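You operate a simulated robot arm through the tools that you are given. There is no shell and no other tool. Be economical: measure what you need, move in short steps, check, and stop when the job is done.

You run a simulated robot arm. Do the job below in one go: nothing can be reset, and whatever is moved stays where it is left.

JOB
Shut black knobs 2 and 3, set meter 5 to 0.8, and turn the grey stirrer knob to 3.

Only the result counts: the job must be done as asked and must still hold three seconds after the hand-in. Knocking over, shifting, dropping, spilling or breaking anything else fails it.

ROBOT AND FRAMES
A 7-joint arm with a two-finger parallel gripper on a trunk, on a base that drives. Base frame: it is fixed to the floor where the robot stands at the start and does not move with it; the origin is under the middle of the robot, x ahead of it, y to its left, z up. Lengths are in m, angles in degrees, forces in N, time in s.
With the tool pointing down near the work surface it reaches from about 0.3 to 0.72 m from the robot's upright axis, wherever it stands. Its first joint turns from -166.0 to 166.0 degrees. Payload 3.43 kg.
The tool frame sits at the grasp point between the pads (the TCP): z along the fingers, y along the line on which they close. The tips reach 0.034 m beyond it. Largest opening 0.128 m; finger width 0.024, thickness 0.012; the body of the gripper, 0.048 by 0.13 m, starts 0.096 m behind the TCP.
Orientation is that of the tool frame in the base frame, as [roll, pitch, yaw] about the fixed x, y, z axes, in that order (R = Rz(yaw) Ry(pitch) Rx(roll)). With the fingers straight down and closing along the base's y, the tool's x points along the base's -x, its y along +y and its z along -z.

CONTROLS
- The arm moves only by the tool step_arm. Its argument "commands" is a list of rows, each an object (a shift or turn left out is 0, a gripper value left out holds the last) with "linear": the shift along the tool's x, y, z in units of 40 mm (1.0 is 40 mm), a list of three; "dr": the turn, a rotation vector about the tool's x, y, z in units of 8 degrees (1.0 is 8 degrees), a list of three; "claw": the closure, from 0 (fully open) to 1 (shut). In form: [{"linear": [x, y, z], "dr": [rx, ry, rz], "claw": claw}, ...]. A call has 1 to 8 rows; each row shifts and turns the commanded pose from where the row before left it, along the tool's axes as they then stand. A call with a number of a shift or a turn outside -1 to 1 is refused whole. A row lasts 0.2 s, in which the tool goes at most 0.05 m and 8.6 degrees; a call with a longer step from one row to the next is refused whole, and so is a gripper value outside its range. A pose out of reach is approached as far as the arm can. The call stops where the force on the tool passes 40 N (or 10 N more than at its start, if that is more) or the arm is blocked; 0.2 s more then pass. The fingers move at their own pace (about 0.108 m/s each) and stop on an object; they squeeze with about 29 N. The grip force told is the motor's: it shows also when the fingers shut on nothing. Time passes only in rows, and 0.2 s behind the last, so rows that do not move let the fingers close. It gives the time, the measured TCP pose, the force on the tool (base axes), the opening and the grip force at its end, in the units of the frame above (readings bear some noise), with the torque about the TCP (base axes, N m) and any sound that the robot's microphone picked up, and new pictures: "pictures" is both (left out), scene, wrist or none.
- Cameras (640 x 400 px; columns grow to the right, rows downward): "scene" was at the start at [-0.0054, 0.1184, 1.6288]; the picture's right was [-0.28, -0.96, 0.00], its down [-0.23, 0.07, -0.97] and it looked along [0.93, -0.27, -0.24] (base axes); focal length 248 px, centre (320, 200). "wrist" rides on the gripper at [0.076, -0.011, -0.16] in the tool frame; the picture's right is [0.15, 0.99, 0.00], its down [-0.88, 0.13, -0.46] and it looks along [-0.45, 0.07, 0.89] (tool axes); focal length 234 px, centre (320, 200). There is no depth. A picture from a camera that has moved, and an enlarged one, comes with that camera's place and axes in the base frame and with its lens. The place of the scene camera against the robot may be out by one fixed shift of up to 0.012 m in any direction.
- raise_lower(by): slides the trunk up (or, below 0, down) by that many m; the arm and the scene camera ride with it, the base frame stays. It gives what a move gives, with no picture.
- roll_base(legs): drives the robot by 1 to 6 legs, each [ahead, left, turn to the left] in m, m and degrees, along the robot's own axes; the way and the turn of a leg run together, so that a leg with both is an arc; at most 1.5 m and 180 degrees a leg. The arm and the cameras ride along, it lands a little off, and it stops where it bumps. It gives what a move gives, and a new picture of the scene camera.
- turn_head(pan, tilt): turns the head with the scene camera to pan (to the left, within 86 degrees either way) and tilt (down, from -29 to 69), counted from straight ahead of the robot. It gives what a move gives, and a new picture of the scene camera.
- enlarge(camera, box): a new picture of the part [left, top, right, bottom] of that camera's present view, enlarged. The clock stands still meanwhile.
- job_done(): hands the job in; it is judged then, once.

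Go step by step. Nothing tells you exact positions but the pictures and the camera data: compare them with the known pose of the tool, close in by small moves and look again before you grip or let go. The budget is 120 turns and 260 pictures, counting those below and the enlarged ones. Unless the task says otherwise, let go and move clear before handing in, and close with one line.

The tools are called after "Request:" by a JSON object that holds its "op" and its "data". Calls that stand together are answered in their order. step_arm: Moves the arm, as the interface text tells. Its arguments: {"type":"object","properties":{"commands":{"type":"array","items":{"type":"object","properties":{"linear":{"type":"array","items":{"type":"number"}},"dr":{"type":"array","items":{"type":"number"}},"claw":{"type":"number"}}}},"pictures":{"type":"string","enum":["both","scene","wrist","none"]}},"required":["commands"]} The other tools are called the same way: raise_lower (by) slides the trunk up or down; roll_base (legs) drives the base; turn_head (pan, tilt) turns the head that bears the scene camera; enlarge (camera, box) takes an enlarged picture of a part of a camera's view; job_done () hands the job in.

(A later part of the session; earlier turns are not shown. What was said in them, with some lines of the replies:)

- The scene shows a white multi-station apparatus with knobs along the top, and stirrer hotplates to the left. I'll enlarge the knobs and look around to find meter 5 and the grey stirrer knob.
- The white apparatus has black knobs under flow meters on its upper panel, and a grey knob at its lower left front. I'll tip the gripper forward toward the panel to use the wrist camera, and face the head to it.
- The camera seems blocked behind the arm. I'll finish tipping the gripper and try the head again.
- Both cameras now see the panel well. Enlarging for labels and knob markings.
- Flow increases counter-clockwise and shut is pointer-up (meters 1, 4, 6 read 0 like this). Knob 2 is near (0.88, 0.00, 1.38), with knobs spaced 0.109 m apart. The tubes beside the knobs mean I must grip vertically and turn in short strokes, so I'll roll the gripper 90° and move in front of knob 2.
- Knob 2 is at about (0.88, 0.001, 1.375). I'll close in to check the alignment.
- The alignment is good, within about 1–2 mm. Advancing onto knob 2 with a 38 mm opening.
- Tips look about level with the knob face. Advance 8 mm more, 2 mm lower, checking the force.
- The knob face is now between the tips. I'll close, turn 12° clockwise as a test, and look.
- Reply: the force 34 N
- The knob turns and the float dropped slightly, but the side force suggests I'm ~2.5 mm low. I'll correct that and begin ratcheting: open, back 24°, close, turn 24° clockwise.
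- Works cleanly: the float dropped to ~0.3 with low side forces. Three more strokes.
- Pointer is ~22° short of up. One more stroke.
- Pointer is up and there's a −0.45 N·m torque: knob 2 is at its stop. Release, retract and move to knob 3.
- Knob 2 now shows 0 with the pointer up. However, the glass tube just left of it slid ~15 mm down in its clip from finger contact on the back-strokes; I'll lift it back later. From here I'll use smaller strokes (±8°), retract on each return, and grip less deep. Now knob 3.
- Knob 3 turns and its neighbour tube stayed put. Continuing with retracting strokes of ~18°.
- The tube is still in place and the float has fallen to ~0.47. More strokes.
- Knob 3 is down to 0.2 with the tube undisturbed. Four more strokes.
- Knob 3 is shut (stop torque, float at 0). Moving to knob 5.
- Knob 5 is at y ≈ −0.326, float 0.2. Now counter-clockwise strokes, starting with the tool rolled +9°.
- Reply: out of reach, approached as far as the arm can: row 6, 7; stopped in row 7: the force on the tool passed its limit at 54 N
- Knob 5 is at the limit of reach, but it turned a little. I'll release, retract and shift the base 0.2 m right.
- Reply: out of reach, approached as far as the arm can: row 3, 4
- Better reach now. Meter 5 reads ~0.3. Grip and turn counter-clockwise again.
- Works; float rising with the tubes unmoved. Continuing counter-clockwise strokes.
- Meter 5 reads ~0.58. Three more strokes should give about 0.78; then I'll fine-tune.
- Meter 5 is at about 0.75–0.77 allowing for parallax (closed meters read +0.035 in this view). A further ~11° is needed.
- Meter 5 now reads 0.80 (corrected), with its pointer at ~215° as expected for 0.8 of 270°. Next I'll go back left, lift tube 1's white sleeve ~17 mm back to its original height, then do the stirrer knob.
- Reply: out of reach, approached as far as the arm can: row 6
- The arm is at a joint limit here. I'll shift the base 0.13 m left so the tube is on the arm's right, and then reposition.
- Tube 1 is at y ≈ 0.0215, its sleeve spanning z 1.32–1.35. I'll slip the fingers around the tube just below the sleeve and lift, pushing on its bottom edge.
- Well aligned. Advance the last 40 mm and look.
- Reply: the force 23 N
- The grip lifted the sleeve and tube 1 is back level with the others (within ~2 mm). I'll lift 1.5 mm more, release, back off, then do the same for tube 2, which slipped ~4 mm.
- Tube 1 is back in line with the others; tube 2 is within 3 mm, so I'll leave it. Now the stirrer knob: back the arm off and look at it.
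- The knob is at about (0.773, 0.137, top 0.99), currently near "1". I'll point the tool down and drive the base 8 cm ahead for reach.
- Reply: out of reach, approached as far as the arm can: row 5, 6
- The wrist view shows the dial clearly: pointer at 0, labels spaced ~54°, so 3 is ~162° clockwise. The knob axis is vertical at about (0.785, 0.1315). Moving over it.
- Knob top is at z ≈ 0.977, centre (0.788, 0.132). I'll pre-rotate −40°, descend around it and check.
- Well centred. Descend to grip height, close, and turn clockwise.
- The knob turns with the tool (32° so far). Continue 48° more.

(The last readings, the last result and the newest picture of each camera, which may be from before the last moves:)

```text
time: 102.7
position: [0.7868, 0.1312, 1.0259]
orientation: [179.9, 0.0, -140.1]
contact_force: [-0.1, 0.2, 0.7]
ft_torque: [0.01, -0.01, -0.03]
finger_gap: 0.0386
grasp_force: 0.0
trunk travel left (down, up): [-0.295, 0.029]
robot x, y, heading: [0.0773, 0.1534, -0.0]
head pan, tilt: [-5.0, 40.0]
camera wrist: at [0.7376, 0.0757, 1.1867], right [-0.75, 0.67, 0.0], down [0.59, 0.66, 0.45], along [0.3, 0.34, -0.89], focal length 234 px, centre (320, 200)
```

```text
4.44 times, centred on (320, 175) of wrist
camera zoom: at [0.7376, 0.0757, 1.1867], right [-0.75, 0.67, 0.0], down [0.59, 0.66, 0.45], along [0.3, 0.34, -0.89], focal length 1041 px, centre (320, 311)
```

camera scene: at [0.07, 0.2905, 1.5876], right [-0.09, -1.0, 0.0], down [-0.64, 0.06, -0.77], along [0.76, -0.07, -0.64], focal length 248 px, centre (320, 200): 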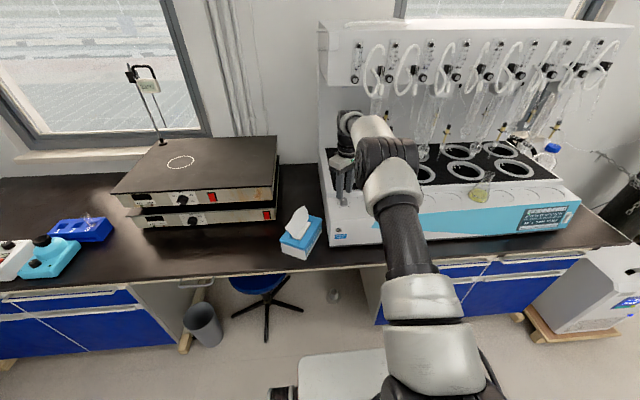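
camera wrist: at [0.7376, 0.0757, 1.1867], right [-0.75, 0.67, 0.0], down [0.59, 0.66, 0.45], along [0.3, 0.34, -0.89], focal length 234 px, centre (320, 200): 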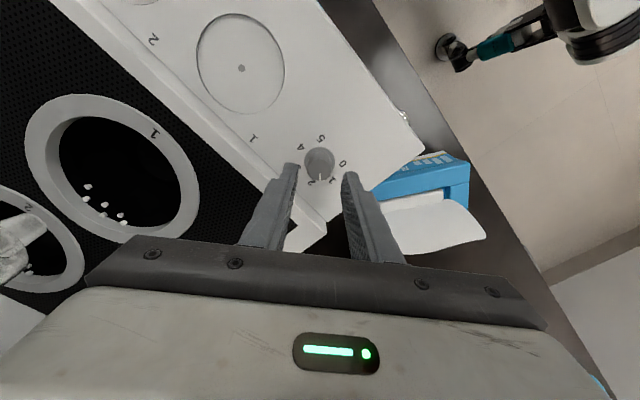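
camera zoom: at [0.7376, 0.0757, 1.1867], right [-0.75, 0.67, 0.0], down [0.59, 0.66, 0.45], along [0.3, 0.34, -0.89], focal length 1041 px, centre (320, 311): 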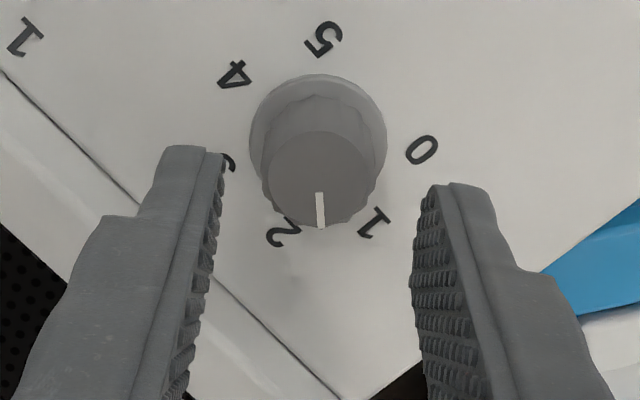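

Pointer at ~1.5; 81° more. Descend, grip, and turn.

Request:
{"op": "step_arm", "data": {"commands": [{"linear": [0, 0, 0.35]}, {"linear": [0, 0, 0.35]}, {"claw": 1}, {}, {"dr": [0, 0, 1]}, {"dr": [0, 0, 1]}, {"dr": [0, 0, 1]}, {"dr": [0, 0, 1]}], "pictures": "none"}}

Request:
{"op": "step_arm", "data": {"commands": [{"dr": [0, 0, 1]}, {"dr": [0, 0, 1]}, {"dr": [0, 0, 1]}, {"dr": [0, 0, 1]}, {"dr": [0, 0, 1]}, {"dr": [0, 0, 1]}, {"dr": [0, 0, 0.15]}, {}], "pictures": "none"}}

Request:
{"op": "step_arm", "data": {"commands": [{"claw": 0.65}, {}, {"linear": [0, 0, -1]}, {"linear": [0, 0, -1]}, {"dr": [0, 0, -1]}, {"dr": [0, 0, -1]}, {"dr": [0, 0, -1]}, {"dr": [0, 0, -1]}], "pictures": "wrist"}}

Request:
{"op": "enlarge", "data": {"camera": "wrist", "box": [270, 110, 370, 200]}}

```text
time: 104.5
position: [0.7878, 0.1306, 1.0001]
orientation: [180.0, 0.0, -172.4]
contact_force: [9.8, -7.6, 0.7]
ft_torque: [0.06, 0.26, 0.05]
finger_gap: 0.0234
grasp_force: 45.4
trunk travel left (down, up): [-0.295, 0.029]
robot x, y, heading: [0.0795, 0.1566, -0.1]
head pan, tilt: [-5.0, 40.0]
```

```text
time: 106.3
position: [0.7884, 0.1294, 0.9994]
orientation: [-179.9, -0.1, 138.6]
contact_force: [8.6, -20.6, 0.2]
ft_torque: [-0.2, -0.23, 0.04]
finger_gap: 0.0235
grasp_force: 45.2
trunk travel left (down, up): [-0.295, 0.029]
robot x, y, heading: [0.0802, 0.1492, -0.2]
head pan, tilt: [-5.0, 40.0]
```

```text
time: 108.1
position: [0.7887, 0.1321, 1.0792]
orientation: [-180.0, -0.1, 170.7]
contact_force: [0.2, 0.1, -0.5]
ft_torque: [-0.02, -0.04, 0.0]
finger_gap: 0.0445
grasp_force: 0.1
trunk travel left (down, up): [-0.295, 0.029]
robot x, y, heading: [0.0766, 0.1564, -0.2]
head pan, tilt: [-5.0, 40.0]
camera wrist: at [0.7119, 0.1341, 1.2391], right [0.01, 1.0, 0.0], down [0.89, -0.01, 0.45], along [0.45, -0.01, -0.89], focal length 234 px, centre (320, 200)
```

wrist: 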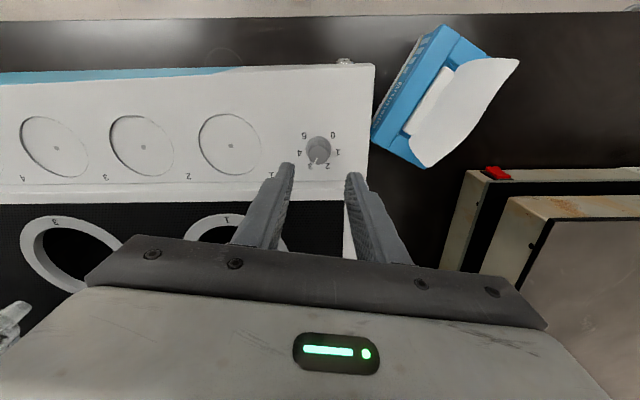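

```text
4.44 times, centred on (320, 155) of wrist
camera zoom: at [0.7119, 0.1341, 1.2391], right [0.01, 1.0, 0.0], down [0.89, -0.01, 0.45], along [0.45, -0.01, -0.89], focal length 1041 px, centre (320, 400)
```

zoom: 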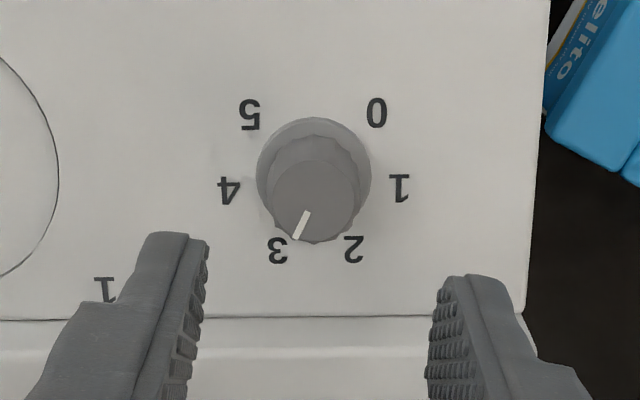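

The pointer sits very close to 3, perhaps ~5° short. Zooming in to check.

Request:
{"op": "enlarge", "data": {"camera": "wrist", "box": [295, 125, 345, 175]}}

```text
8.00 times, centred on (320, 150) of wrist
camera zoom: at [0.7119, 0.1341, 1.2391], right [0.01, 1.0, 0.0], down [0.89, -0.01, 0.45], along [0.45, -0.01, -0.89], focal length 1873 px, centre (320, 600)
```

zoom: 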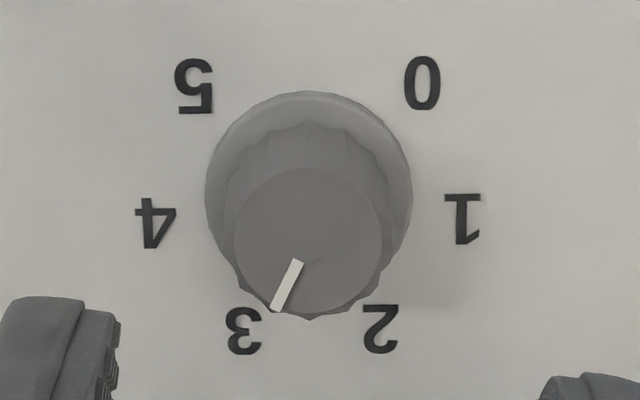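

About 4° short (≈2.93). A small final nudge.

Request:
{"op": "step_arm", "data": {"commands": [{"linear": [0, 0, 1]}, {"linear": [0, 0, 0.98]}, {"claw": 1}, {}, {"dr": [0, 0, 0.52]}, {}, {"claw": 0.65}, {}], "pictures": "none"}}

Request:
{"op": "step_arm", "data": {"commands": [{"linear": [0, 0, -1]}, {"linear": [0, 0, -1]}, {"dr": [0, 0, -0.52]}, {}], "pictures": "both"}}

Request:
{"op": "enlarge", "data": {"camera": "wrist", "box": [295, 125, 345, 175]}}

```text
time: 109.9
position: [0.7884, 0.1319, 1.0013]
orientation: [179.9, -0.1, 166.5]
contact_force: [0.3, -0.4, 0.1]
ft_torque: [0.03, 0.04, 0.01]
finger_gap: 0.0446
grasp_force: 0.1
trunk travel left (down, up): [-0.295, 0.029]
robot x, y, heading: [0.0801, 0.1543, -0.1]
head pan, tilt: [-5.0, 40.0]
```

```text
time: 110.9
position: [0.7888, 0.1329, 1.081]
orientation: [180.0, -0.1, 170.5]
contact_force: [0.3, 0.3, 0.8]
ft_torque: [0.03, 0.01, 0.0]
finger_gap: 0.0449
grasp_force: 0.2
trunk travel left (down, up): [-0.295, 0.029]
robot x, y, heading: [0.0782, 0.1542, -0.2]
head pan, tilt: [-5.0, 40.0]
camera scene: at [0.0698, 0.2905, 1.5876], right [-0.09, -1.0, 0.0], down [-0.64, 0.06, -0.77], along [0.76, -0.07, -0.64], focal length 248 px, centre (320, 200)
camera wrist: at [0.7124, 0.1338, 1.2403], right [0.02, 1.0, 0.0], down [0.89, -0.01, 0.45], along [0.45, -0.01, -0.89], focal length 234 px, centre (320, 200)
```

scene: 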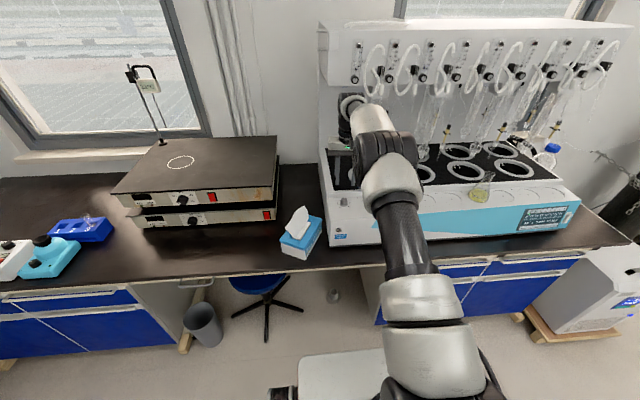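
wrist: 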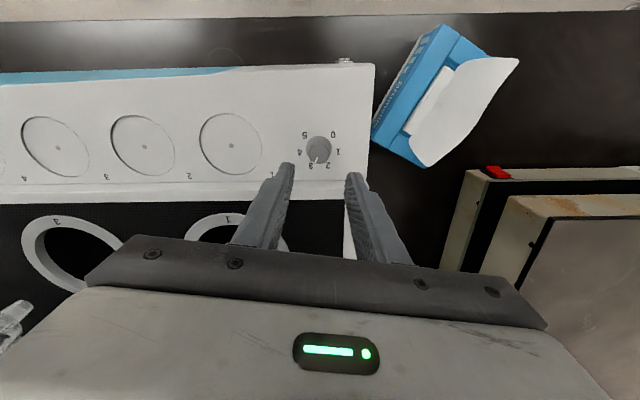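

```text
8.00 times, centred on (320, 150) of wrist
camera zoom: at [0.7124, 0.1338, 1.2403], right [0.02, 1.0, 0.0], down [0.89, -0.01, 0.45], along [0.45, -0.01, -0.89], focal length 1873 px, centre (320, 600)
```

zoom: 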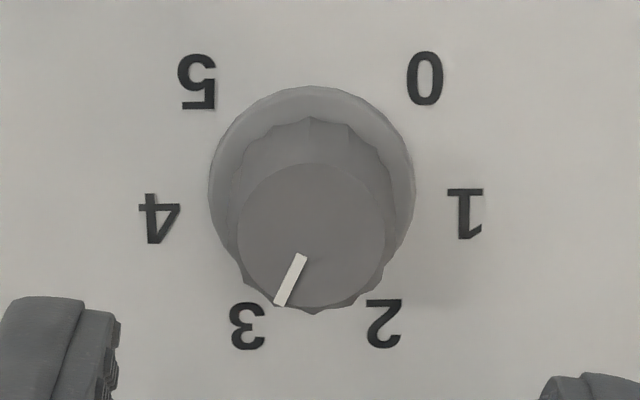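

The stirrer points at 3. I'll raise clear and do a final check of the meters.

Request:
{"op": "step_arm", "data": {"commands": [{"linear": [0.5, 0, -0.8]}, {"linear": [0.5, 0, -0.8]}, {"linear": [0.5, 0, -0.5]}], "pictures": "none"}}

Request:
{"op": "turn_head", "data": {"pan": -20, "tilt": 20}}

Request:
{"op": "enlarge", "data": {"camera": "scene", "box": [230, 130, 470, 280]}}

```text
time: 111.7
position: [0.7277, 0.1416, 1.164]
orientation: [180.0, -0.1, 170.6]
contact_force: [-0.5, 0.9, -0.8]
ft_torque: [0.01, 0.0, -0.02]
finger_gap: 0.0448
grasp_force: 0.0
trunk travel left (down, up): [-0.295, 0.029]
robot x, y, heading: [0.0773, 0.1538, -0.1]
head pan, tilt: [-5.0, 40.0]
```

```text
time: 112.5
position: [0.7294, 0.1417, 1.1634]
orientation: [179.9, -0.2, 170.6]
contact_force: [-0.5, -0.6, 0.4]
ft_torque: [0.01, -0.01, -0.01]
finger_gap: 0.0444
grasp_force: 0.0
trunk travel left (down, up): [-0.295, 0.029]
robot x, y, heading: [0.0791, 0.1557, -0.2]
head pan, tilt: [-20.0, 20.0]
camera scene: at [0.0726, 0.2661, 1.6189], right [-0.34, -0.94, 0.0], down [-0.32, 0.12, -0.94], along [0.88, -0.32, -0.34], focal length 248 px, centre (320, 200)
```

scene: 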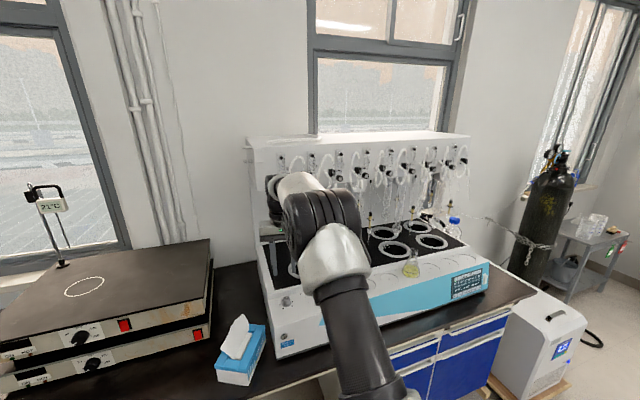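

```text
2.67 times, centred on (350, 205) of scene
camera zoom: at [0.0726, 0.2661, 1.6189], right [-0.34, -0.94, 0.0], down [-0.32, 0.12, -0.94], along [0.88, -0.32, -0.34], focal length 661 px, centre (240, 187)
```

zoom: 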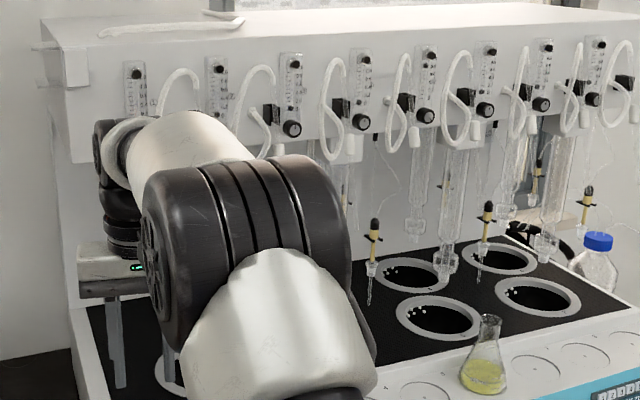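

Request:
{"op": "enlarge", "data": {"camera": "scene", "box": [300, 140, 420, 200]}}

```text
5.33 times, centred on (360, 170) of scene
camera zoom: at [0.0726, 0.2661, 1.6189], right [-0.34, -0.94, 0.0], down [-0.32, 0.12, -0.94], along [0.88, -0.32, -0.34], focal length 1321 px, centre (107, 360)
```

zoom: 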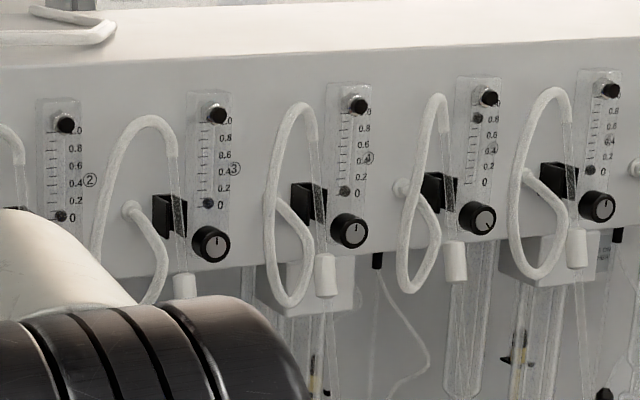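

Meters 2 and 3 read 0, meter 5 reads about 0.8, and the stirrer points at 3. The arm is clear of everything, so I'm handing in.

Request:
{"op": "job_done", "data": {}}

```text
The job is handed in.
```

Black knobs 2 and 3 are shut with both floats at 0, meter 5 reads about 0.8, and the grey stirrer knob points within a few degrees of 3. While I turned knob 2, the glass tube beside it slid about 17 mm down its clip; I lifted it back level with its neighbours. The tube beside knob 3 still sits about 3 mm low.
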